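You operate a simulated robot arm through the tools that you are given. There is no shell and no other tool.

You are at the controls of a simulated robot arm. One attempt, no reset.

TASK
Set flow 2, shut the green outlet knob, and press SET once the controller shows STOP.
Fine: open the outlet again after; power and inlet stay on.

It is judged by the outcome, as a careful person would: the job done as asked, and still so three seconds after it is handed in. It fails if anything else is knocked over, pushed out of place, dropped, spilled or broken.

THE ROBOT
A 6-joint arm with a two-finger gripper, fixed in place. Base frame: the origin is at the foot of the arm, x ahead of it, y to its left, z up; the work surface is at about z = 820. Lengths are in mm, angles in rad, forces in N, time in s.
Its first joint turns from -2.897 to 2.897 rad. Payload 3.43 kg.
The TCP is the grasp point between the finger pads, 20 mm short of the fingertips. In the tool frame z runs along the fingers and y along their closing line. Largest opening 190 mm; the body of the gripper starts 248 mm behind the TCP.
Orientation is told as [roll, pitch, yaw] about the base's x, y, z axes, in that order, counted from this pose: with the fingers straight down and closing along the base's y, the tool's x points along the base's -x, its y along +y and its z along -z.

THE INTERFACE
- The arm moves only by the tool send_rows. Its argument "plan" is a list of rows, each a list of 3 entries, a list of its own where there are three numbers: the turn, a rotation vector about the tool's x, y, z in rad, then the shift along the tool's x, y, z in mm, then the finger opening in mm, from 0 to 190. In form: [[[ax, ay, az], [x, y, z], grip], ...]. A call has 1 to 20 rows; each row shifts and turns the commanded pose from where the row before left it, along the tool's axes as they then stand. Rows are played at 5 a second. More than 50 mm and 0.15 rad between two rows, or a gripper value outside its range, and nothing of the call is played. Where a pose cannot be reached the arm comes as near as it can. A force on the tool above 40 N (or 10 N above the force at the start of the call, whichever is more), or a blocked arm, ends the call early, and 0.2 s more pass. Each finger travels about 153 mm/s and halts on what it meets, pressing with about 30 N; the grip force reading is that of the motor and also rises with nothing between the fingers. The clock runs only during rows and for 0.2 s after the last one: add rows that do not move to give the fingers time. It gives the time, the measured TCP pose, the force on the tool (base axes), the opening and the grip force at its end, in the units of the frame above (readings bear some noise), with the torque about the TCP (base axes, N m) and any sound that the robot's microphone picked up.
- Cameras (640 x 400 px; columns grow to the right, rows downward): "scene" is fixed at [395.7, 494.9, 1599.3]; the picture's right is [-0.99, -0.10, 0.00], its down [-0.04, 0.42, -0.90] and it looks along [0.09, -0.90, -0.43] (base axes); focal length 328 px, centre (320, 200). "wrist" rides on the gripper at [70, -9, -288] in the tool frame; the picture's right is [0.12, 0.99, 0.00], its down [-0.96, 0.12, -0.25] and it looks along [-0.25, 0.03, 0.97] (tool axes); focal length 261 px, centre (320, 200). There is no depth. A picture from a camera that has moved, and an enlarged one, comes with that camera's place and axes in the base frame and with its lens. The place of the scene camera against the robot may be out by one fixed shift of up to 12 mm in any direction.
- grab_frame(camera): a new picture of that camera. No time passes.
- move_column(by): slides the trunk up (or, below 0, down) by that many mm; the arm rides with it, the base frame stays. It gives what a move gives, with no picture.
- close_up(camera, box): a new picture of the part [left, top, right, bottom] of that camera's present view, enlarged. No time passes.
- hand_in(): hands the job in; it is judged then, once.

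Nothing tells you positions but the pictures and the camera data. Unless the task says otherwise, let go and move clear before handing in.

The tools are called after ">>>" by a JSON object that holds its "op" and its "data". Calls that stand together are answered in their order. send_rows: Moves the arm, as the interface text tells. Its arguments: {"type":"object","properties":{"plan":{"type":"array","items":{"type":"array"}}},"required":["plan"]} The other tools are called the same way: move_column (by) slides the trunk up or down; grab_frame (camera) takes a picture; close_up (camera, box) takes an enlarged picture of a part of a camera's view; hand_in () hands the job in.

At the start:

```text
time: 0.0
position: [376.2, -594.5, 1188.4]
tcp_rot: [-0.002, 0.0, 0.0]
ft_force: [-0.3, -0.2, -0.2]
torque: [0.01, 0.02, -0.01]
grip_width: 189.9
gripper_force: 0.1
trunk travel left (down, up): [-250.0, 190.0]
```

scene: 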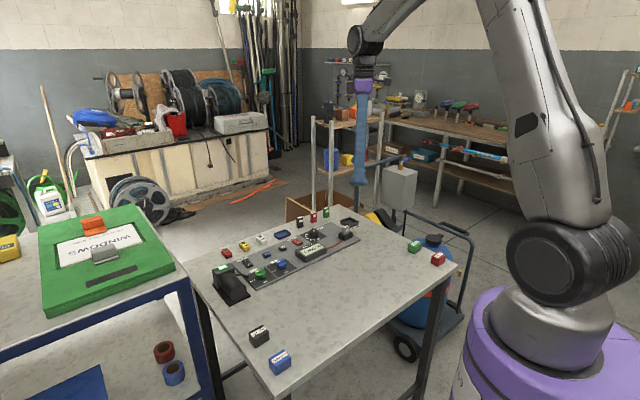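
wrist: 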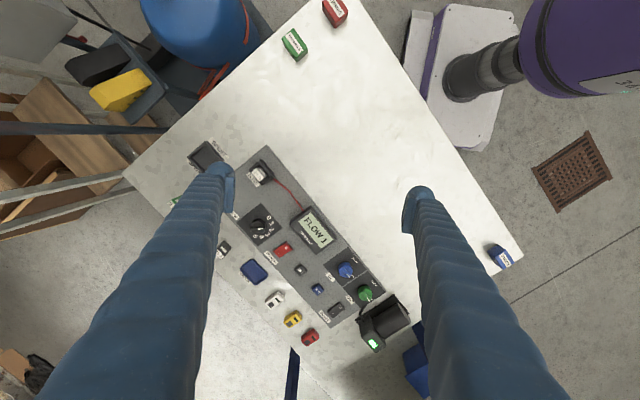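

I see a table with a control panel (display "FLOW 1", a rotary dial, a red, some small buttons, blue and green knobs), and I need to look at it more closely before moving.

>>> {"op": "close_up", "data": {"camera": "wrist", "box": [180, 130, 420, 360]}}

>>> {"op": "close_up", "data": {"camera": "wrist", "box": [220, 140, 340, 260]}}

>>> {"op": "close_up", "data": {"camera": "wrist", "box": [280, 220, 420, 360]}}

>>> {"op": "close_up", "data": {"camera": "scene", "box": [200, 195, 370, 310]}}

```text
1.74 times, centred on (300, 245) of wrist
camera zoom: at [306.4, -602.7, 1476.9], right [-0.12, 0.99, 0.0], down [0.96, 0.12, 0.25], along [0.25, 0.03, -0.97], focal length 453 px, centre (355, 122)
```

zoom: 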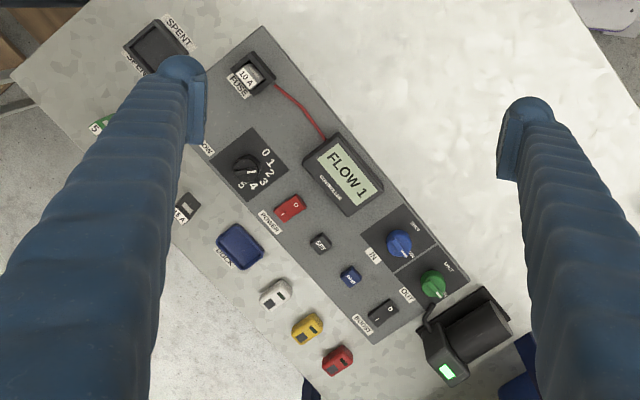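

```text
3.33 times, centred on (280, 200) of wrist
camera zoom: at [306.4, -602.7, 1476.9], right [-0.12, 0.99, 0.0], down [0.96, 0.12, 0.25], along [0.25, 0.03, -0.97], focal length 869 px, centre (453, 200)
```

zoom: 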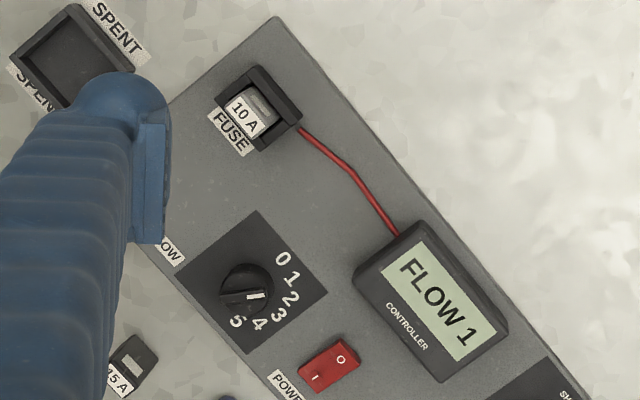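

```text
2.86 times, centred on (350, 290) of wrist
camera zoom: at [306.4, -602.7, 1476.9], right [-0.12, 0.99, 0.0], down [0.96, 0.12, 0.25], along [0.25, 0.03, -0.97], focal length 745 px, centre (234, -57)
```

zoom: 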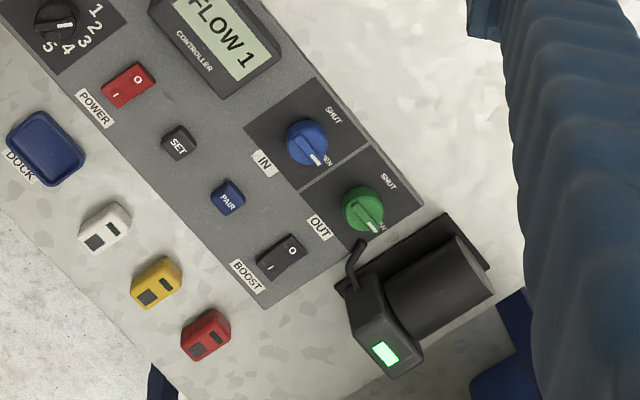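

```text
3.48 times, centred on (285, 252) of scene
camera zoom: at [395.7, 494.9, 1599.3], right [-0.99, -0.1, 0.0], down [-0.04, 0.42, -0.9], along [0.09, -0.9, -0.43], focal length 1142 px, centre (442, 17)
```

zoom: 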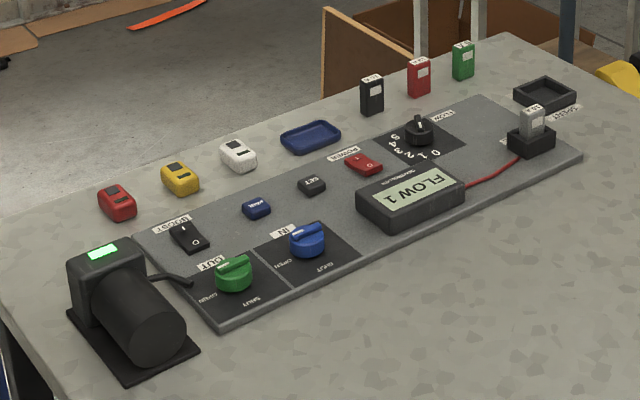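

The panel lies at about 45° to the base, with the FLOW dial near (560,-727), SET near (672,-610) and the green OUT knob near (714,-430). I'll zoom in further on each one before moving.

>>> {"op": "close_up", "data": {"camera": "wrist", "box": [235, 200, 291, 235]}}

>>> {"op": "close_up", "data": {"camera": "wrist", "box": [325, 255, 389, 315]}}

>>> {"op": "close_up", "data": {"camera": "scene", "box": [210, 240, 310, 302]}}

>>> {"op": "close_up", "data": {"camera": "scene", "box": [280, 215, 360, 265]}}

```text
11.43 times, centred on (263, 218) of wrist
camera zoom: at [306.4, -602.7, 1476.9], right [-0.12, 0.99, 0.0], down [0.96, 0.12, 0.25], along [0.25, 0.03, -0.97], focal length 2979 px, centre (971, 0)
```

zoom: 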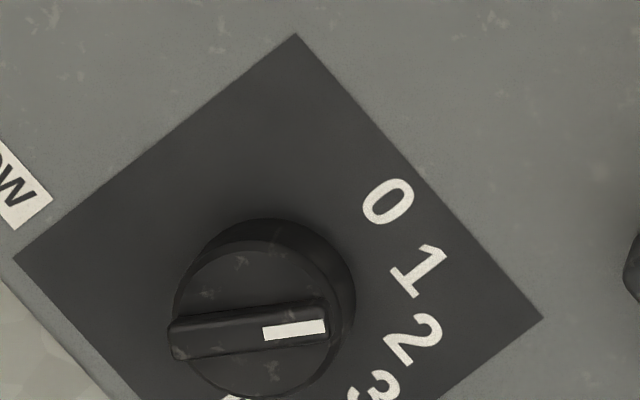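

```text
6.67 times, centred on (357, 285) of wrist
camera zoom: at [306.4, -602.7, 1476.9], right [-0.12, 0.99, 0.0], down [0.96, 0.12, 0.25], along [0.25, 0.03, -0.97], focal length 1738 px, centre (73, -367)
```

zoom: 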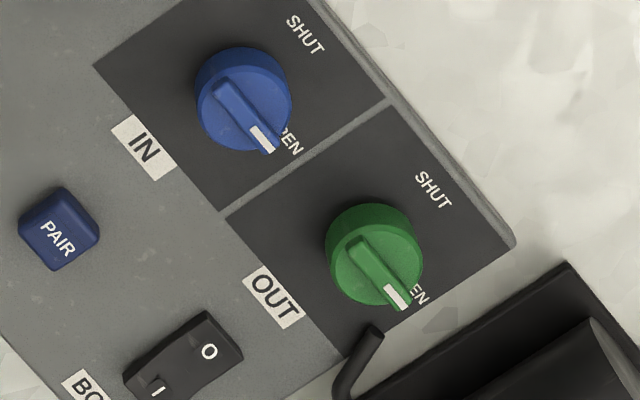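

```text
6.40 times, centred on (260, 271) of scene
camera zoom: at [395.7, 494.9, 1599.3], right [-0.99, -0.1, 0.0], down [-0.04, 0.42, -0.9], along [0.09, -0.9, -0.43], focal length 2100 px, centre (704, -254)
```

zoom: 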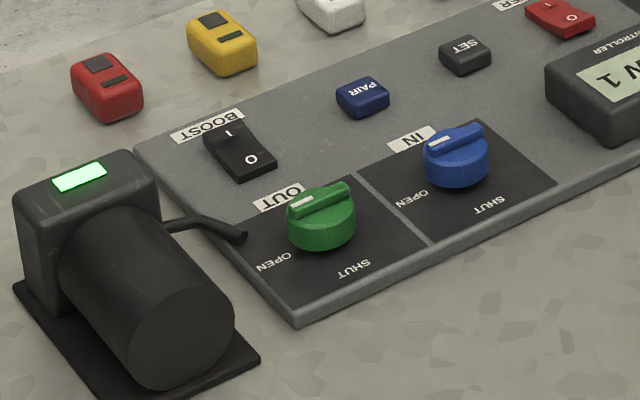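

```text
8.00 times, centred on (320, 240) of scene
camera zoom: at [395.7, 494.9, 1599.3], right [-0.99, -0.1, 0.0], down [-0.04, 0.42, -0.9], along [0.09, -0.9, -0.43], focal length 2626 px, centre (320, -120)
```

zoom: 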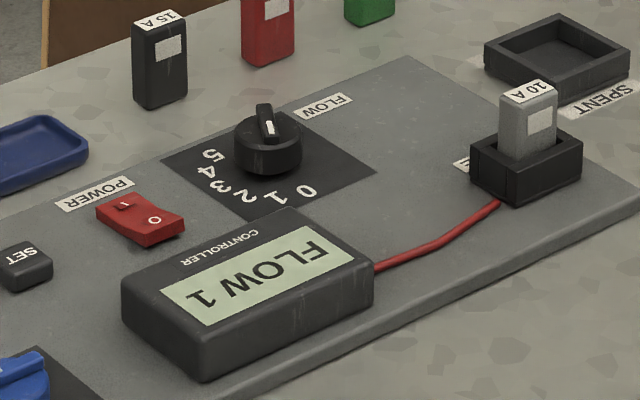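

The knobs are discs with a raised ridge and a white pointer mark: flow is at 1, and both IN and OUT are at OPEN. I'll move above the middle of the panel and turn the tool to line up with it for a better view.

>>> {"op": "send_rows", "data": {"plan": [[[0, 0, 0], [-26, 3, 8], 190], [[0, 0, 0], [-26, 3, 8], 190], [[0, 0, 0], [-26, 3, 8], 190], [[0, 0, 0], [-26, 3, 8], 190], [[0, 0, 0], [-26, 3, 8], 190], [[0, 0, 0], [-26, 3, 8], 190], [[0, 0, 0], [-26, 3, 8], 190], [[0, 0, 0], [-26, 3, 8], 190], [[0, 0, 0], [-26, 3, 8], 190], [[0, 0, 0.131], [-26, 3, 8], 190], [[0, 0, 0.131], [0, 0, 0], 190], [[0, 0, 0.131], [0, 0, 0], 190], [[0, 0, 0.131], [0, 0, 0], 190], [[0, 0, 0.131], [0, 0, 0], 190], [[0, 0, 0.13], [0, 0, 0], 190], [[0, 0, 0], [0, 0, 0], 190]]}}

>>> {"op": "grab_frame", "data": {"camera": "wrist"}}

```text
time: 3.4
position: [637.5, -562.1, 1108.7]
tcp_rot: [0.0, 0.0, -0.787]
ft_force: [-0.2, -0.7, 0.0]
torque: [0.03, 0.03, -0.01]
grip_width: 189.9
gripper_force: 0.0
trunk travel left (down, up): [-250.0, 190.0]
```

```text
taken
camera wrist: at [581.6, -520.1, 1397.5], right [0.62, 0.79, 0.0], down [0.76, -0.6, 0.25], along [0.19, -0.15, -0.97], focal length 261 px, centre (320, 200)
```

wrist: 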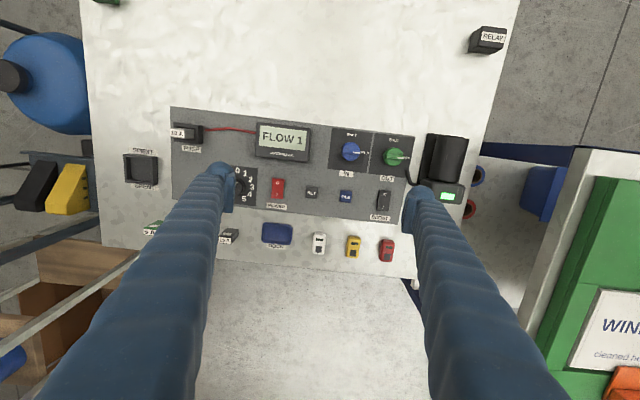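

>>> {"op": "close_up", "data": {"camera": "wrist", "box": [320, 120, 480, 220]}}

>>> {"op": "close_up", "data": {"camera": "wrist", "box": [160, 110, 320, 210]}}

```text
4.00 times, centred on (400, 170) of wrist
camera zoom: at [581.6, -520.1, 1397.5], right [0.62, 0.79, 0.0], down [0.76, -0.6, 0.25], along [0.19, -0.15, -0.97], focal length 1043 px, centre (0, 320)
```

zoom: 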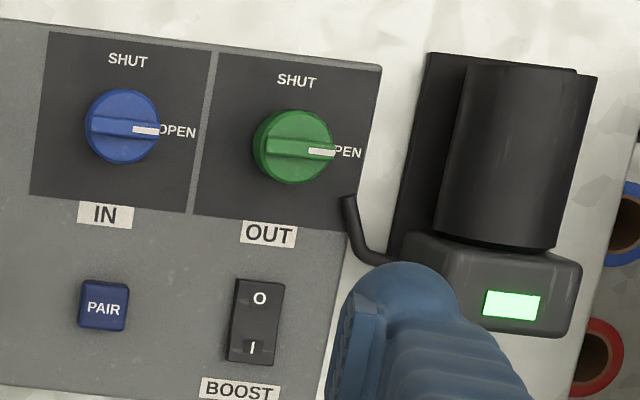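

```text
4.00 times, centred on (240, 160) of wrist
camera zoom: at [581.6, -520.1, 1397.5], right [0.62, 0.79, 0.0], down [0.76, -0.6, 0.25], along [0.19, -0.15, -0.97], focal length 1043 px, centre (640, 360)
```

zoom: 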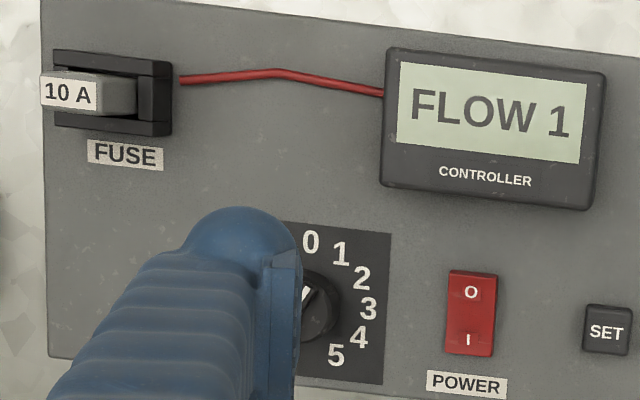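

>>> {"op": "close_up", "data": {"camera": "scene", "box": [244, 260, 276, 284]}}

>>> {"op": "close_up", "data": {"camera": "scene", "box": [300, 220, 332, 244]}}

>>> {"op": "close_up", "data": {"camera": "scene", "box": [264, 236, 304, 266]}}

```text
16.00 times, centred on (260, 272) of scene
camera zoom: at [395.7, 494.9, 1599.3], right [-0.99, -0.1, 0.0], down [-0.04, 0.42, -0.9], along [0.09, -0.9, -0.43], focal length 5251 px, centre (1280, -952)
```

zoom: 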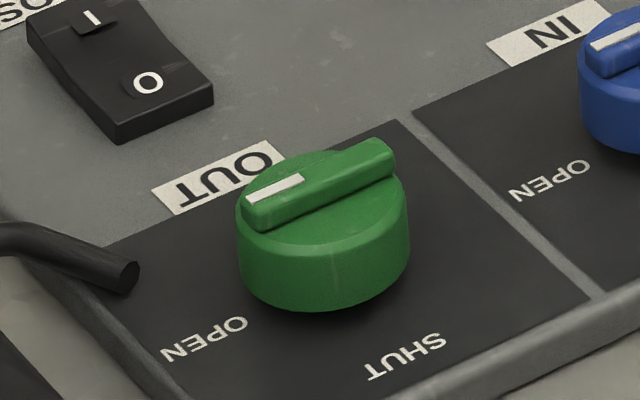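

```text
16.00 times, centred on (316, 232) of scene
camera zoom: at [395.7, 494.9, 1599.3], right [-0.99, -0.1, 0.0], down [-0.04, 0.42, -0.9], along [0.09, -0.9, -0.43], focal length 5251 px, centre (384, -312)
```

zoom: 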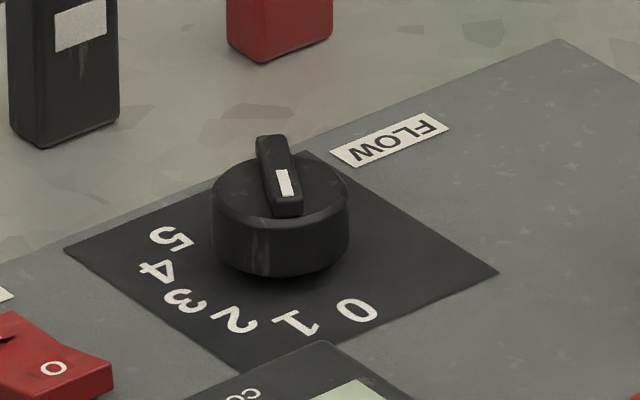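

```text
13.33 times, centred on (284, 251) of scene
camera zoom: at [395.7, 494.9, 1599.3], right [-0.99, -0.1, 0.0], down [-0.04, 0.42, -0.9], along [0.09, -0.9, -0.43], focal length 4376 px, centre (800, -480)
```

zoom: 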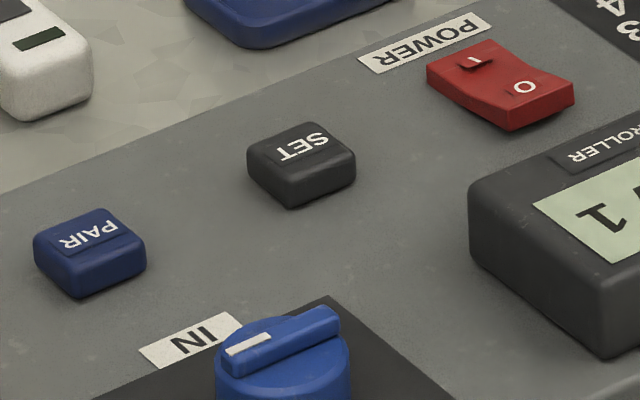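

>>> {"op": "grab_frame", "data": {"camera": "scene"}}

>>> {"op": "close_up", "data": {"camera": "wrist", "box": [180, 140, 260, 220]}}

```text
taken
```

scene: 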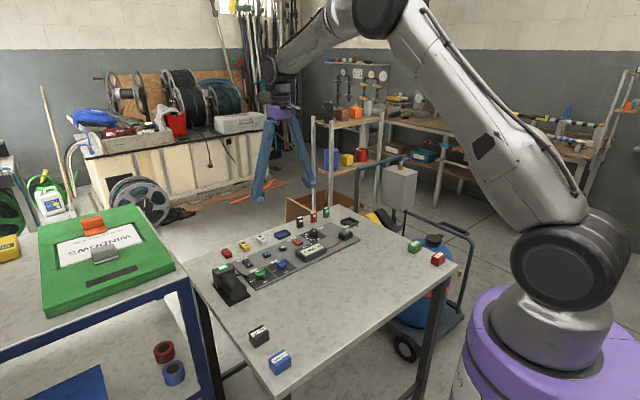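

```text
5.00 times, centred on (220, 180) of wrist
camera zoom: at [581.6, -520.1, 1397.5], right [0.62, 0.79, 0.0], down [0.76, -0.6, 0.25], along [0.19, -0.15, -0.97], focal length 1303 px, centre (820, 300)
```

zoom: 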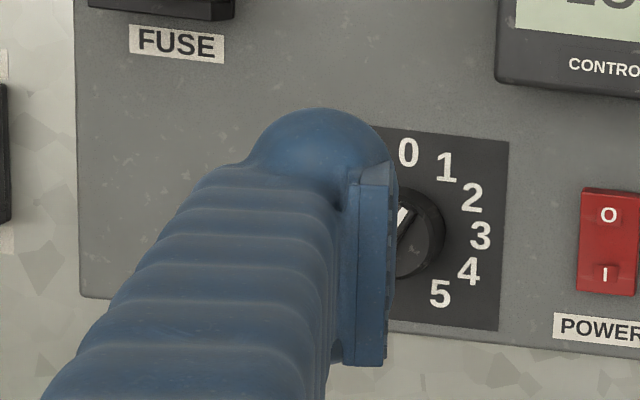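

>>> {"op": "close_up", "data": {"camera": "scene", "box": [236, 90, 326, 210]}}

>>> {"op": "close_up", "data": {"camera": "scene", "box": [245, 165, 285, 210]}}

```text
3.33 times, centred on (281, 150) of scene
camera zoom: at [395.7, 494.9, 1599.3], right [-0.99, -0.1, 0.0], down [-0.04, 0.42, -0.9], along [0.09, -0.9, -0.43], focal length 1094 px, centre (450, 367)
```

zoom: 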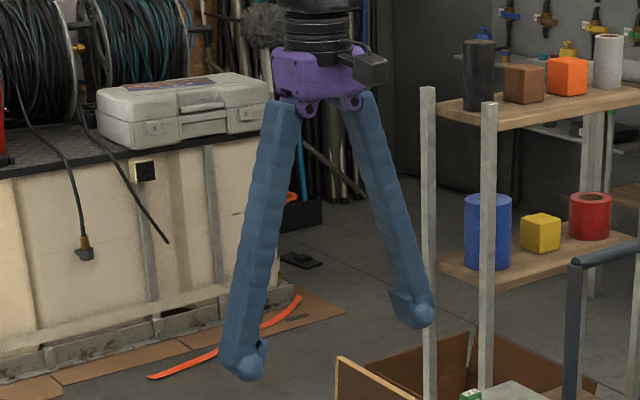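

```text
8.89 times, centred on (265, 188) of scene
camera zoom: at [395.7, 494.9, 1599.3], right [-0.99, -0.1, 0.0], down [-0.04, 0.42, -0.9], along [0.09, -0.9, -0.43], focal length 2917 px, centre (809, 311)
```

zoom: 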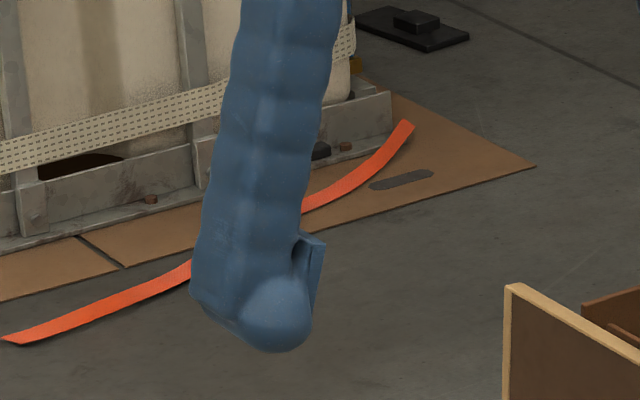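

The dial's detents are 30° apart: 0 faces the robot side, 1 is at base angle 105° and 2 is at 75°, with the dial centre near (556,-732). I'll move above it with the fingers closing across the ridge (yaw -75°) and check the fingertip profile in the scene view.

>>> {"op": "send_rows", "data": {"plan": [[[0, 0, 0.1305], [0, 0, 0], 190], [[0, 0, 0.1305], [0, 0, 0], 150], [[0, 0, 0.1305], [0, 0, 0], 110], [[0, 0, 0.1305], [0, 0, 0], 70], [[0, 0, 0], [-23.85, -20.45, 24.8], 70], [[0, 0, 0], [-23.85, -20.45, 24.8], 70], [[0, 0, 0], [-23.85, -20.45, 24.8], 70], [[0, 0, 0], [-23.85, -20.45, 24.8], 70], [[0, 0, 0], [-23.85, -20.45, 24.8], 70], [[0, 0, 0], [-23.85, -20.45, 24.8], 70], [[0, 0, 0], [0, 0, 0], 70]]}}

>>> {"op": "grab_frame", "data": {"camera": "wrist"}}

>>> {"op": "close_up", "data": {"camera": "scene", "box": [290, 170, 370, 250]}}

```text
time: 5.8
position: [555.3, -733.3, 958.5]
tcp_rot: [-0.001, 0.001, -1.305]
ft_force: [-0.1, 0.1, -0.5]
torque: [0.11, -0.01, -0.02]
grip_width: 70.0
gripper_force: 0.1
trunk travel left (down, up): [-250.0, 190.0]
```

```text
taken
camera wrist: at [529.6, -668.3, 1247.4], right [0.93, 0.37, 0.0], down [0.36, -0.9, 0.25], along [0.09, -0.23, -0.97], focal length 261 px, centre (320, 200)
```

wrist: 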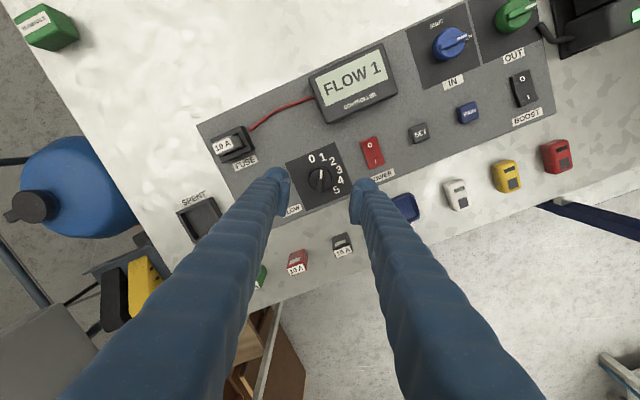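

```text
5.00 times, centred on (330, 210) of scene
camera zoom: at [395.7, 494.9, 1599.3], right [-0.99, -0.1, 0.0], down [-0.04, 0.42, -0.9], along [0.09, -0.9, -0.43], focal length 1641 px, centre (270, 150)
```

zoom: 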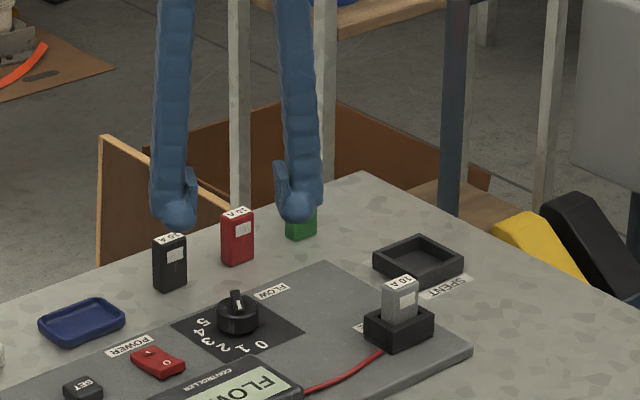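

>>> {"op": "close_up", "data": {"camera": "scene", "box": [304, 192, 344, 222]}}

>>> {"op": "close_up", "data": {"camera": "wrist", "box": [260, 130, 400, 220]}}

```text
13.33 times, centred on (324, 207) of scene
camera zoom: at [395.7, 494.9, 1599.3], right [-0.99, -0.1, 0.0], down [-0.04, 0.42, -0.9], along [0.09, -0.9, -0.43], focal length 4376 px, centre (267, 107)
```

zoom: 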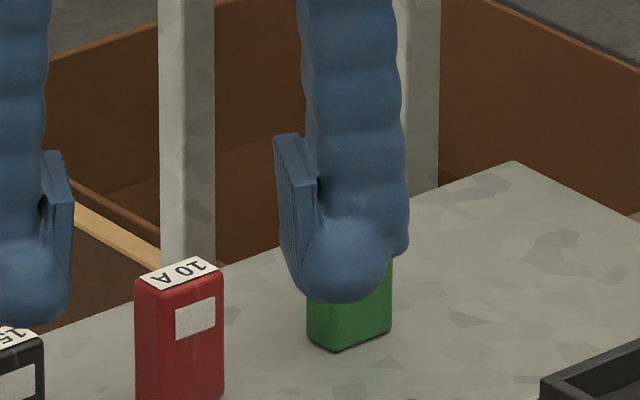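

```text
4.44 times, centred on (330, 175) of wrist
camera zoom: at [529.6, -668.3, 1247.4], right [0.93, 0.37, 0.0], down [0.36, -0.9, 0.25], along [0.09, -0.23, -0.97], focal length 1158 px, centre (276, 311)
```

zoom: 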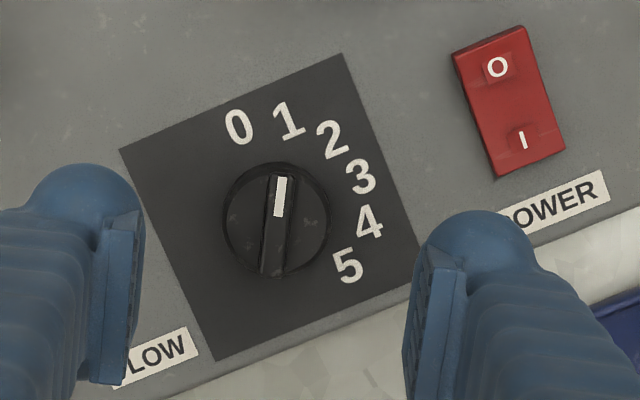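

The pads look like flat plates reaching almost to the fingertips, and the tool is centred on the dial with the pads parallel to its ridge. I'll come down partway and compare the fingertips to the knob in the scene view.

>>> {"op": "send_rows", "data": {"plan": [[[0, 0, 0], [0, 0, 15], 60], [[0, 0, 0], [0, 0, 15], 60], [[0, 0, 0], [0, 0, 15], 60], [[0, 0, 0], [0, 0, 15], 60], [[0, 0, 0], [0, 0, 0], 60]]}}

>>> {"op": "close_up", "data": {"camera": "scene", "box": [296, 206, 336, 236]}}

>>> {"op": "close_up", "data": {"camera": "wrist", "box": [260, 130, 400, 220]}}

```text
time: 7.0
position: [554.7, -734.4, 899.5]
tcp_rot: [0.0, 0.002, -1.307]
ft_force: [-0.5, 0.7, -0.3]
torque: [0.0, -0.01, 0.02]
grip_width: 60.1
gripper_force: 0.0
trunk travel left (down, up): [-250.0, 190.0]
```

```text
13.33 times, centred on (316, 221) of scene
camera zoom: at [395.7, 494.9, 1599.3], right [-0.99, -0.1, 0.0], down [-0.04, 0.42, -0.9], along [0.09, -0.9, -0.43], focal length 4376 px, centre (373, -80)
```

zoom: 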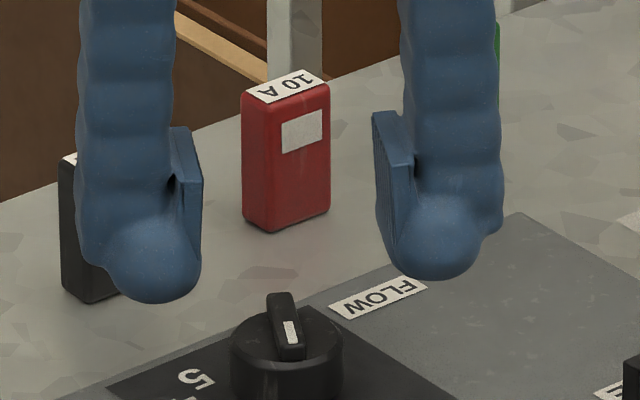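

```text
4.44 times, centred on (330, 175) of wrist
camera zoom: at [528.2, -669.0, 1188.3], right [0.93, 0.37, 0.0], down [0.36, -0.9, 0.25], along [0.09, -0.23, -0.97], focal length 1158 px, centre (276, 311)
```

zoom: 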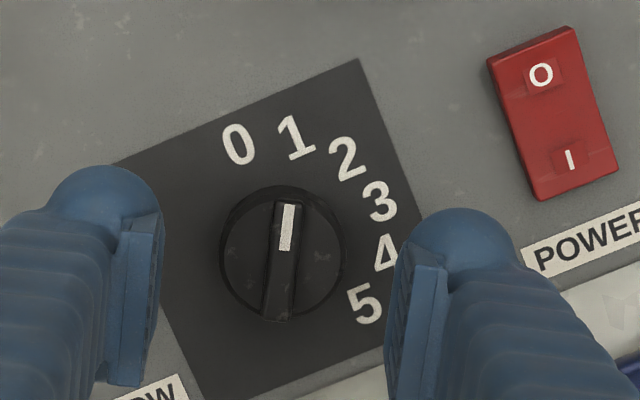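

The ridge top is roughly 14 mm below the fingertips (z about 864) and sits about 3 mm toward tool +x. I'll correct for that and come down with a narrower opening.

>>> {"op": "send_rows", "data": {"plan": [[[0, 0, 0], [2.5, 0.4, 3], 50], [[0, 0, 0], [0, 0, 5], 40], [[0, 0, 0], [0, 0, 5], 32], [[0, 0, 0], [0, 0, 0], 32], [[0, 0, 0], [0, 0, 0], 32]]}}

>>> {"op": "close_up", "data": {"camera": "scene", "box": [300, 214, 332, 238]}}

>>> {"op": "close_up", "data": {"camera": "wrist", "box": [270, 150, 370, 220]}}

```text
time: 8.2
position: [554.1, -731.3, 887.0]
tcp_rot: [0.002, 0.0, -1.307]
ft_force: [0.2, 0.0, -0.2]
torque: [-0.02, -0.01, 0.01]
grip_width: 31.8
gripper_force: 0.1
trunk travel left (down, up): [-250.0, 190.0]
```

```text
16.00 times, centred on (316, 226) of scene
camera zoom: at [395.7, 494.9, 1599.3], right [-0.99, -0.1, 0.0], down [-0.04, 0.42, -0.9], along [0.09, -0.9, -0.43], focal length 5251 px, centre (384, -216)
```

zoom: 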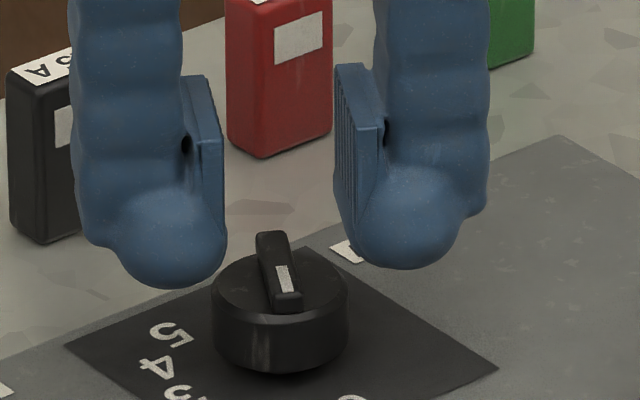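

```text
5.71 times, centred on (320, 185) of wrist
camera zoom: at [528.8, -666.3, 1175.4], right [0.93, 0.37, 0.0], down [0.36, -0.9, 0.25], along [0.09, -0.23, -0.97], focal length 1489 px, centre (320, 286)
```

zoom: 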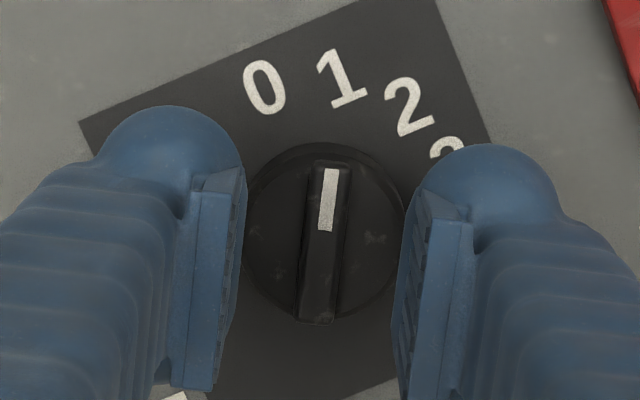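

Fingertips are about level with the ridge top now. I'll go down a few millimetres in small steps, watching the force.

>>> {"op": "send_rows", "data": {"plan": [[[0, 0, 0], [0, 0, 1], 30], [[0, 0, 0], [0, 0, 1], 30], [[0, 0, 0], [0, 0, 1], 30], [[0, 0, 0], [0, 0, 1], 30], [[0, 0, 0], [0, 0, 0], 30]]}}

>>> {"op": "close_up", "data": {"camera": "scene", "box": [300, 214, 332, 238]}}

```text
time: 9.4
position: [555.0, -731.1, 882.5]
tcp_rot: [0.0, 0.001, -1.309]
ft_force: [0.1, 0.3, 0.6]
torque: [0.04, 0.03, 0.0]
grip_width: 29.9
gripper_force: 0.0
trunk travel left (down, up): [-250.0, 190.0]
```

```text
16.00 times, centred on (316, 226) of scene
camera zoom: at [395.7, 494.9, 1599.3], right [-0.99, -0.1, 0.0], down [-0.04, 0.42, -0.9], along [0.09, -0.9, -0.43], focal length 5251 px, centre (384, -216)
```

zoom: 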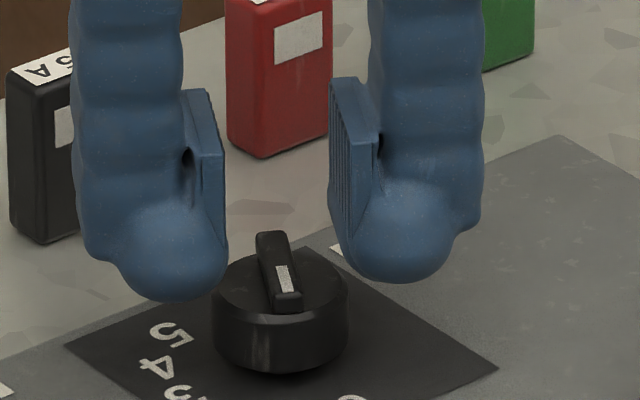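

>>> {"op": "send_rows", "data": {"plan": [[[0, 0, 0], [0, 0, 1], 28], [[0, 0, 0], [0, 0, 1], 28], [[0, 0, 0], [0, 0, 1], 28], [[0, 0, 0], [0, 0, 0], 28]]}}

>>> {"op": "close_up", "data": {"camera": "scene", "box": [300, 214, 332, 238]}}

>>> {"op": "close_up", "data": {"camera": "wrist", "box": [270, 150, 370, 220]}}

```text
time: 10.4
position: [554.4, -731.2, 879.4]
tcp_rot: [0.0, 0.001, -1.307]
ft_force: [-1.0, -0.1, -0.2]
torque: [-0.03, 0.0, 0.0]
grip_width: 27.9
gripper_force: 0.1
trunk travel left (down, up): [-250.0, 190.0]
```

```text
16.00 times, centred on (316, 226) of scene
camera zoom: at [395.7, 494.9, 1599.3], right [-0.99, -0.1, 0.0], down [-0.04, 0.42, -0.9], along [0.09, -0.9, -0.43], focal length 5251 px, centre (384, -216)
```

zoom: 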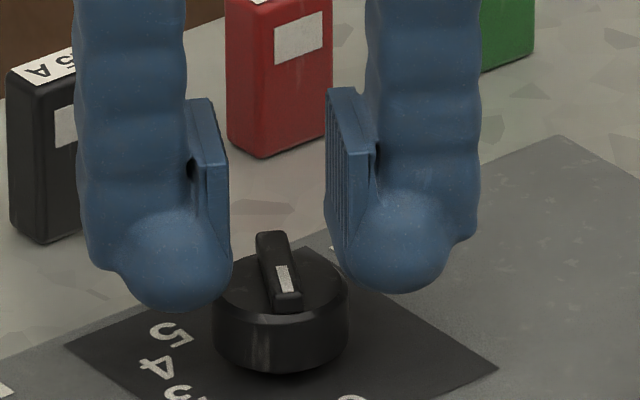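

```text
5.71 times, centred on (320, 185) of wrist
camera zoom: at [529.3, -665.8, 1168.4], right [0.93, 0.37, 0.0], down [0.36, -0.9, 0.25], along [0.09, -0.23, -0.97], focal length 1489 px, centre (320, 286)
```

zoom: 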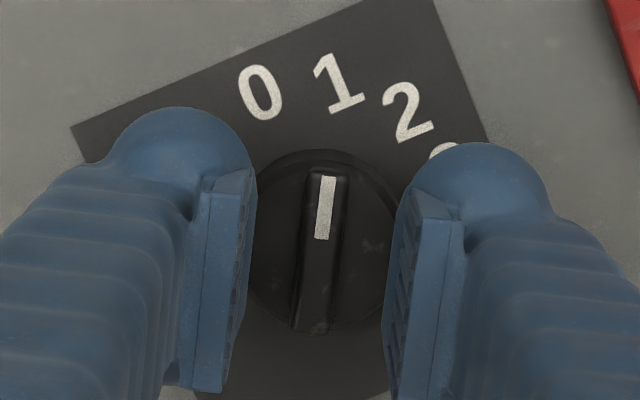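

>>> {"op": "send_rows", "data": {"plan": [[[0, 0, 0], [0, 0, 1], 26], [[0, 0, 0], [0, 0, 1], 26], [[0, 0, 0], [0, 0, 0], 26]]}}

>>> {"op": "close_up", "data": {"camera": "scene", "box": [300, 214, 332, 238]}}

```text
time: 11.2
position: [554.8, -730.9, 877.4]
tcp_rot: [0.0, 0.0, -1.307]
ft_force: [-0.8, -1.0, 0.4]
torque: [0.03, -0.01, 0.04]
grip_width: 25.9
gripper_force: 0.0
trunk travel left (down, up): [-250.0, 190.0]
```

```text
16.00 times, centred on (316, 226) of scene
camera zoom: at [395.7, 494.9, 1599.3], right [-0.99, -0.1, 0.0], down [-0.04, 0.42, -0.9], along [0.09, -0.9, -0.43], focal length 5251 px, centre (384, -216)
```

zoom: 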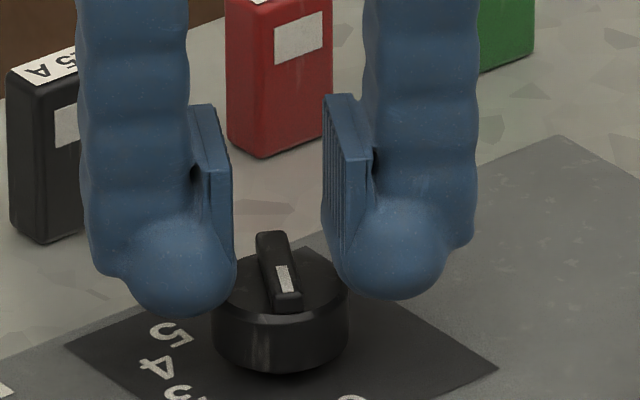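

>>> {"op": "send_rows", "data": {"plan": [[[0, 0, 0], [0, 0, 0], 20], [[0, 0, 0], [0, 0, 0], 14], [[0, 0, 0], [0, 0, 0], 6], [[0, 0, 0], [0, 0, 0], 6]]}}

>>> {"op": "close_up", "data": {"camera": "scene", "box": [300, 214, 332, 238]}}

>>> {"op": "close_up", "data": {"camera": "wrist", "box": [270, 150, 370, 220]}}

```text
time: 12.2
position: [554.8, -730.4, 876.8]
tcp_rot: [0.0, 0.002, -1.307]
ft_force: [-0.5, -0.6, -0.4]
torque: [0.01, -0.04, -0.03]
grip_width: 6.4
gripper_force: 0.2
trunk travel left (down, up): [-250.0, 190.0]
```

```text
16.00 times, centred on (316, 226) of scene
camera zoom: at [395.7, 494.9, 1599.3], right [-0.99, -0.1, 0.0], down [-0.04, 0.42, -0.9], along [0.09, -0.9, -0.43], focal length 5251 px, centre (384, -216)
```

zoom: 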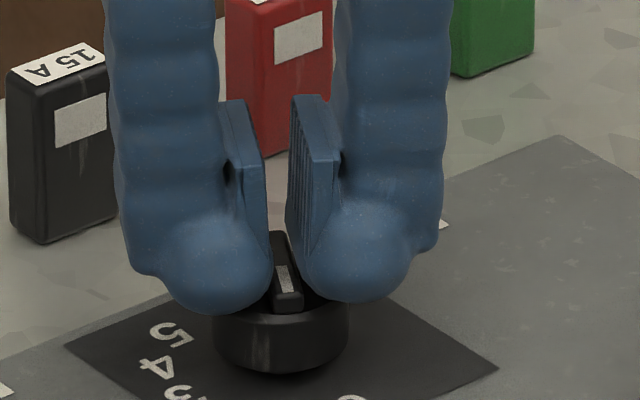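

```text
5.71 times, centred on (320, 185) of wrist
camera zoom: at [529.2, -665.7, 1166.5], right [0.93, 0.37, 0.0], down [0.36, -0.9, 0.25], along [0.09, -0.23, -0.97], focal length 1489 px, centre (320, 286)
```

zoom: 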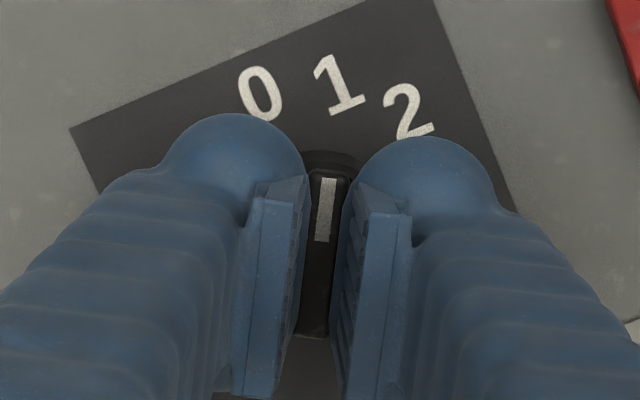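

The fingers closed to 6 mm without touching anything, so the pads are still just above the ridge. I'll reopen, go lower in small steps, and try again.

>>> {"op": "send_rows", "data": {"plan": [[[0, 0, 0], [0, 0, 0], 24], [[0, 0, 0], [0, 0, 1], 24], [[0, 0, 0], [0, 0, 1], 24], [[0, 0, 0], [0, 0, 1], 24], [[0, 0, 0], [0, 0, 1], 24], [[0, 0, 0], [0, 0, 0], 24]]}}

>>> {"op": "close_up", "data": {"camera": "scene", "box": [300, 214, 332, 238]}}

```text
time: 13.6
position: [555.5, -732.0, 875.5]
tcp_rot: [0.001, -0.002, -1.309]
ft_force: [-0.2, 0.9, 14.6]
torque: [-0.03, 0.0, -0.01]
grip_width: 23.9
gripper_force: 0.1
trunk travel left (down, up): [-250.0, 190.0]
```

```text
16.00 times, centred on (316, 226) of scene
camera zoom: at [395.7, 494.9, 1599.3], right [-0.99, -0.1, 0.0], down [-0.04, 0.42, -0.9], along [0.09, -0.9, -0.43], focal length 5251 px, centre (384, -216)
```

zoom: 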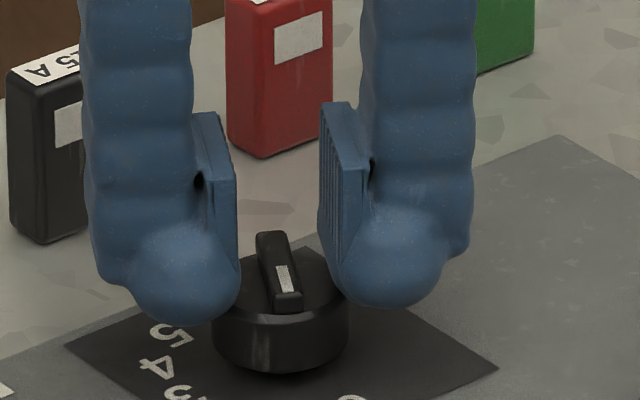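

Contact at TCP z about 876 tells me the disc top is at z about 856. I'll back off to just touching and close fully to see whether the pads stop on the ridge.

>>> {"op": "send_rows", "data": {"plan": [[[0, 0, 0], [0, 0, -2], 24], [[0, 0, 0], [0, 0, -1], 18], [[0, 0, 0], [0, 0, 0], 10], [[0, 0, 0], [0, 0, 0], 4], [[0, 0, 0], [0, 0, 0], 4], [[0, 0, 0], [0, 0, 0], 4]]}}

>>> {"op": "close_up", "data": {"camera": "scene", "box": [300, 214, 332, 238]}}

>>> {"op": "close_up", "data": {"camera": "wrist", "box": [270, 150, 370, 220]}}

```text
time: 15.0
position: [554.7, -731.4, 875.8]
tcp_rot: [-0.003, 0.002, -1.307]
ft_force: [-1.0, 2.5, 1.0]
torque: [0.04, 0.02, -0.02]
grip_width: 5.8
gripper_force: 40.3
trunk travel left (down, up): [-250.0, 190.0]
```

```text
16.00 times, centred on (316, 226) of scene
camera zoom: at [395.7, 494.9, 1599.3], right [-0.99, -0.1, 0.0], down [-0.04, 0.42, -0.9], along [0.09, -0.9, -0.43], focal length 5251 px, centre (384, -216)
```

zoom: 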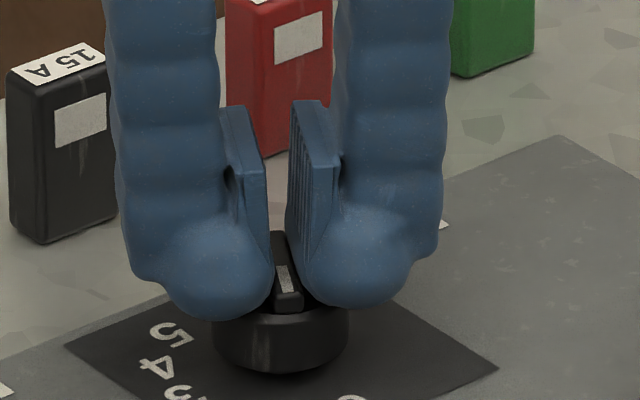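

```text
5.71 times, centred on (320, 185) of wrist
camera zoom: at [529.3, -665.8, 1164.9], right [0.93, 0.37, 0.0], down [0.36, -0.9, 0.25], along [0.09, -0.23, -0.97], focal length 1489 px, centre (320, 286)
```

zoom: 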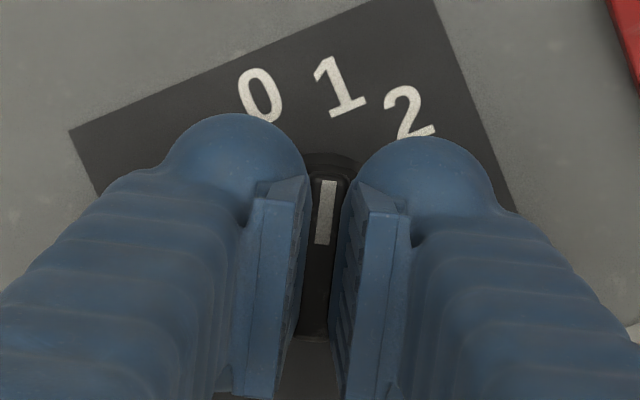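

The pads stopped at 5.8 mm with 40 N of motor force, so the ridge is gripped. Next I turn the dial 30° clockwise to 2.

>>> {"op": "send_rows", "data": {"plan": [[[0, 0, 0.0873], [0, 0, 0], 4], [[0, 0, 0.0873], [0, 0, 0], 4], [[0, 0, 0.0873], [0, 0, 0], 4], [[0, 0, 0.0873], [0, 0, 0], 4], [[0, 0, 0.0873], [0, 0, 0], 4], [[0, 0, 0.0873], [0, 0, 0], 4], [[0, 0, 0], [0, 0, 0], 4], [[0, 0, 0], [0, 0, 0], 4]]}}

>>> {"op": "close_up", "data": {"camera": "scene", "box": [280, 215, 360, 265]}}

>>> {"op": "grab_frame", "data": {"camera": "wrist"}}

```text
time: 16.8
position: [554.2, -732.2, 880.0]
tcp_rot: [0.002, -0.004, -1.83]
ft_force: [4.5, -7.2, 39.4]
torque: [-0.08, -0.08, 0.03]
grip_width: 6.0
gripper_force: 34.5
trunk travel left (down, up): [-250.0, 190.0]
```

```text
8.00 times, centred on (320, 240) of scene
camera zoom: at [395.7, 494.9, 1599.3], right [-0.99, -0.1, 0.0], down [-0.04, 0.42, -0.9], along [0.09, -0.9, -0.43], focal length 2626 px, centre (320, -120)
```

zoom: 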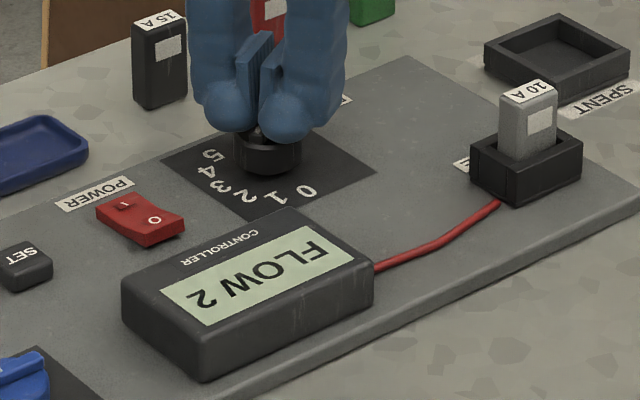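

```text
taken
camera wrist: at [564.8, -660.9, 1168.3], right [0.99, -0.14, 0.0], down [-0.14, -0.96, 0.25], along [-0.03, -0.25, -0.97], focal length 261 px, centre (320, 200)
```

wrist: 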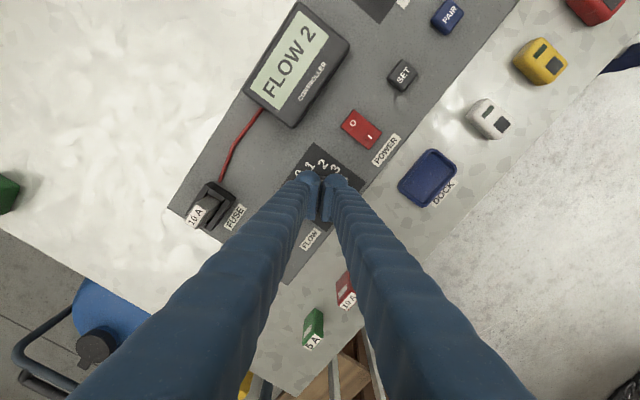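

The display now reads FLOW 2. I'll unload slightly, let go of the dial and go straight up.

>>> {"op": "send_rows", "data": {"plan": [[[0, 0, 0], [0, 0, -2], 8], [[0, 0, 0], [0, 0, -2], 20], [[0, 0, 0], [0, 0, -2], 30], [[0, 0, 0], [0, 0, -10], 40], [[0, 0, 0], [0, 0, -20], 50], [[0, 0, 0], [0, 0, -30], 60], [[0, 0, 0], [0, 0, -35], 60], [[0, 0, 0], [0, 0, 0], 60]]}}

>>> {"op": "close_up", "data": {"camera": "scene", "box": [280, 215, 360, 265]}}

>>> {"op": "close_up", "data": {"camera": "wrist", "box": [270, 130, 390, 210]}}

```text
time: 18.6
position: [556.2, -731.3, 977.1]
tcp_rot: [-0.002, -0.001, -1.829]
ft_force: [0.1, 0.7, 0.5]
torque: [-0.04, 0.02, 0.0]
grip_width: 60.0
gripper_force: 0.0
trunk travel left (down, up): [-250.0, 190.0]
```

```text
8.00 times, centred on (320, 240) of scene
camera zoom: at [395.7, 494.9, 1599.3], right [-0.99, -0.1, 0.0], down [-0.04, 0.42, -0.9], along [0.09, -0.9, -0.43], focal length 2626 px, centre (320, -120)
```

zoom: 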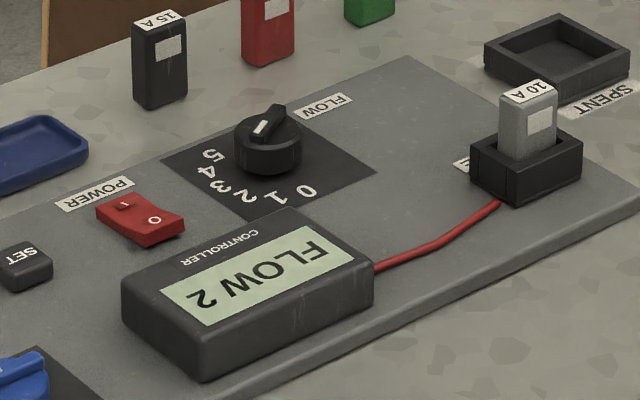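

```text
5.00 times, centred on (330, 170) of wrist
camera zoom: at [566.5, -660.6, 1265.9], right [0.99, -0.14, 0.0], down [-0.14, -0.96, 0.25], along [-0.04, -0.24, -0.97], focal length 1303 px, centre (270, 350)
```

zoom: 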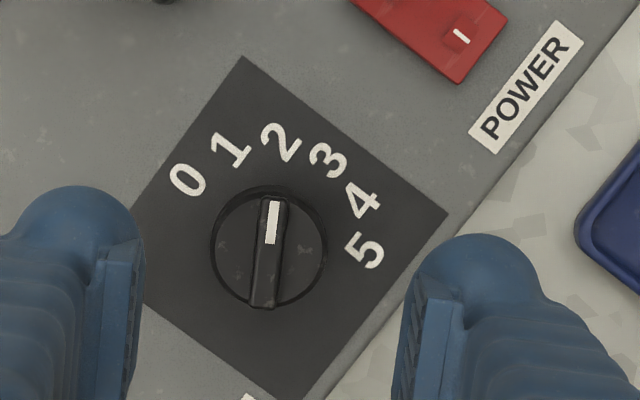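

The dial points at 2. Next I'll move over the green OUT knob near (712,-428) and turn the tool so the fingers close across its ridge, which lies along the panel's long axis.

>>> {"op": "send_rows", "data": {"plan": [[[0, 0, 0], [20, 4.2, -10], 60], [[0, 0, 0], [37, 8.2, -10], 60], [[0, 0, 0], [37, 8.2, 0], 60], [[0, 0, 0], [37, 8.2, 0], 60], [[0, 0, 0], [37, 8.2, 0], 60], [[0, 0, 0], [37, 8.2, 0], 60], [[0, 0, 0], [37, 8.2, 0], 60], [[0, 0, 0], [37, 8.2, 0], 60], [[0, 0, 0], [33, 7.2, 0], 60], [[0, 0, 0], [20, 4.9, 0], 60], [[0, 0, 0.1318], [0, 0, 0], 60], [[0, 0, 0.1318], [0, 0, 0], 60], [[0, 0, 0.1318], [0, 0, 0], 60], [[0, 0, 0.1318], [0, 0, 0], 60], [[0, 0, 0], [0, 0, 0], 60]]}}

>>> {"op": "grab_frame", "data": {"camera": "wrist"}}

>>> {"op": "close_up", "data": {"camera": "wrist", "box": [260, 130, 400, 220]}}

>>> {"op": "grab_frame", "data": {"camera": "scene"}}

```text
time: 21.8
position: [710.7, -430.2, 996.9]
tcp_rot: [-0.001, -0.001, -2.359]
ft_force: [0.5, 0.2, -0.5]
torque: [0.0, 0.0, 0.01]
grip_width: 60.0
gripper_force: 0.1
trunk travel left (down, up): [-250.0, 190.0]
```

```text
taken
camera wrist: at [756.1, -374.9, 1286.5], right [0.78, -0.62, 0.0], down [-0.6, -0.76, 0.25], along [-0.15, -0.19, -0.97], focal length 261 px, centre (320, 200)
```

wrist: 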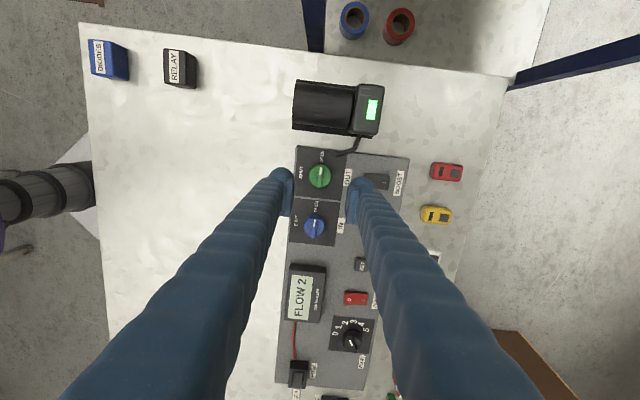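

```text
4.44 times, centred on (330, 175) of wrist
camera zoom: at [756.1, -374.9, 1286.5], right [0.78, -0.62, 0.0], down [-0.6, -0.76, 0.25], along [-0.15, -0.19, -0.97], focal length 1158 px, centre (276, 311)
```

zoom: 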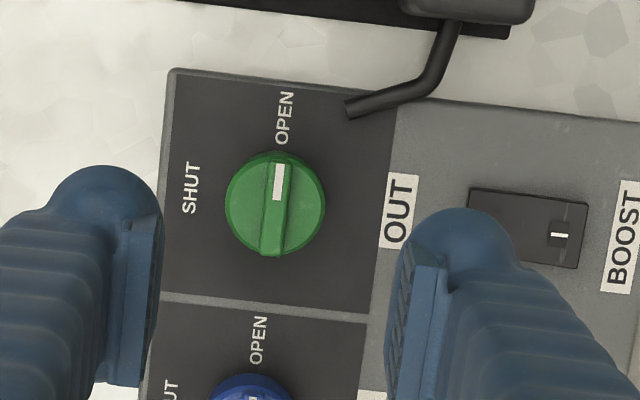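

```text
taken
```

scene: 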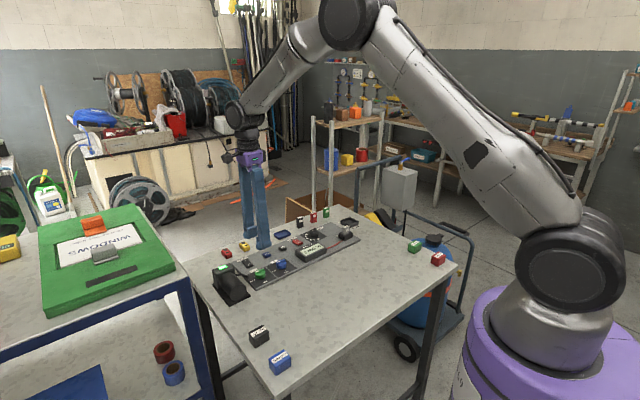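

I'm over the green knob with its ridge parallel to the pads, offset about 2.5 mm in tool +x. I'll descend to just above it with a narrower opening and check.

>>> {"op": "send_rows", "data": {"plan": [[[0, 0, 0], [2.5, -0.4, 20], 60], [[0, 0, 0], [0, 0, 25], 50], [[0, 0, 0], [0, 0, 25], 40], [[0, 0, 0], [0, 0, 20], 30], [[0, 0, 0], [0, 0, 12], 26], [[0, 0, 0], [0, 0, 0], 26], [[0, 0, 0], [0, 0, 0], 26]]}}

>>> {"op": "close_up", "data": {"camera": "wrist", "box": [270, 140, 370, 210]}}

>>> {"op": "close_up", "data": {"camera": "scene", "box": [238, 250, 286, 286]}}

```text
time: 23.4
position: [713.4, -427.7, 896.1]
tcp_rot: [0.0, 0.002, -2.359]
ft_force: [0.5, -0.3, -0.3]
torque: [0.02, 0.02, -0.03]
grip_width: 26.1
gripper_force: 0.2
trunk travel left (down, up): [-250.0, 190.0]
```

```text
5.71 times, centred on (320, 175) of wrist
camera zoom: at [758.3, -371.4, 1184.3], right [0.79, -0.62, 0.0], down [-0.6, -0.76, 0.25], along [-0.15, -0.19, -0.97], focal length 1489 px, centre (320, 343)
```

zoom: 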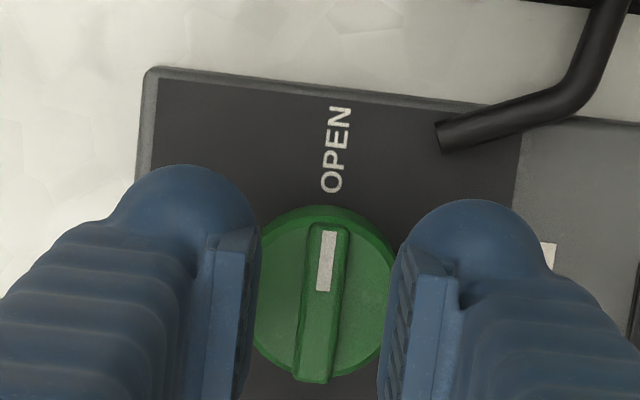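

```text
11.11 times, centred on (262, 268) of scene
camera zoom: at [395.7, 494.9, 1599.3], right [-0.99, -0.1, 0.0], down [-0.04, 0.42, -0.9], along [0.09, -0.9, -0.43], focal length 3646 px, centre (964, -556)
```

zoom: 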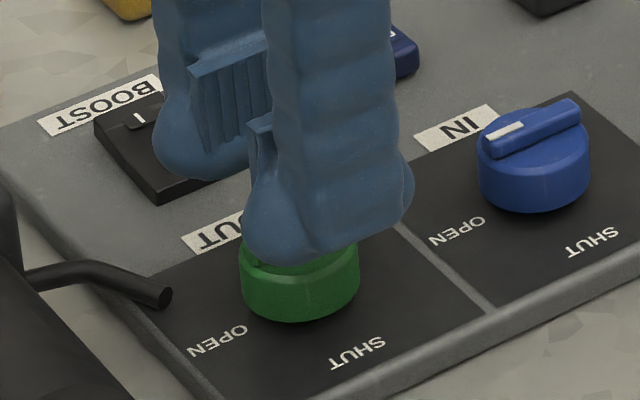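

>>> {"op": "send_rows", "data": {"plan": [[[0, 0, 0], [-0.5, 0, 2], 26], [[0, 0, 0], [-0.5, 0, 2], 26], [[0, 0, 0], [0, 0, 1], 26], [[0, 0, 0], [0, 0, 1], 26], [[0, 0, 0], [0, 0, 1], 26], [[0, 0, 0], [0, 0, 1], 26], [[0, 0, 0], [0, 0, 0], 26]]}}

>>> {"op": "close_up", "data": {"camera": "wrist", "box": [270, 140, 370, 210]}}

```text
time: 25.0
position: [712.5, -428.9, 887.8]
tcp_rot: [-0.001, 0.0, -2.358]
ft_force: [-1.1, 0.6, 0.1]
torque: [0.01, 0.01, 0.0]
grip_width: 25.9
gripper_force: 0.0
trunk travel left (down, up): [-250.0, 190.0]
```

```text
5.71 times, centred on (320, 175) of wrist
camera zoom: at [757.2, -373.1, 1176.3], right [0.79, -0.62, 0.0], down [-0.6, -0.76, 0.25], along [-0.15, -0.19, -0.97], focal length 1489 px, centre (320, 343)
```

zoom: 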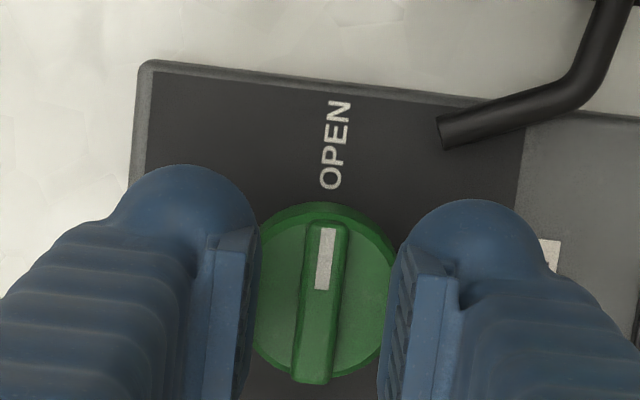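

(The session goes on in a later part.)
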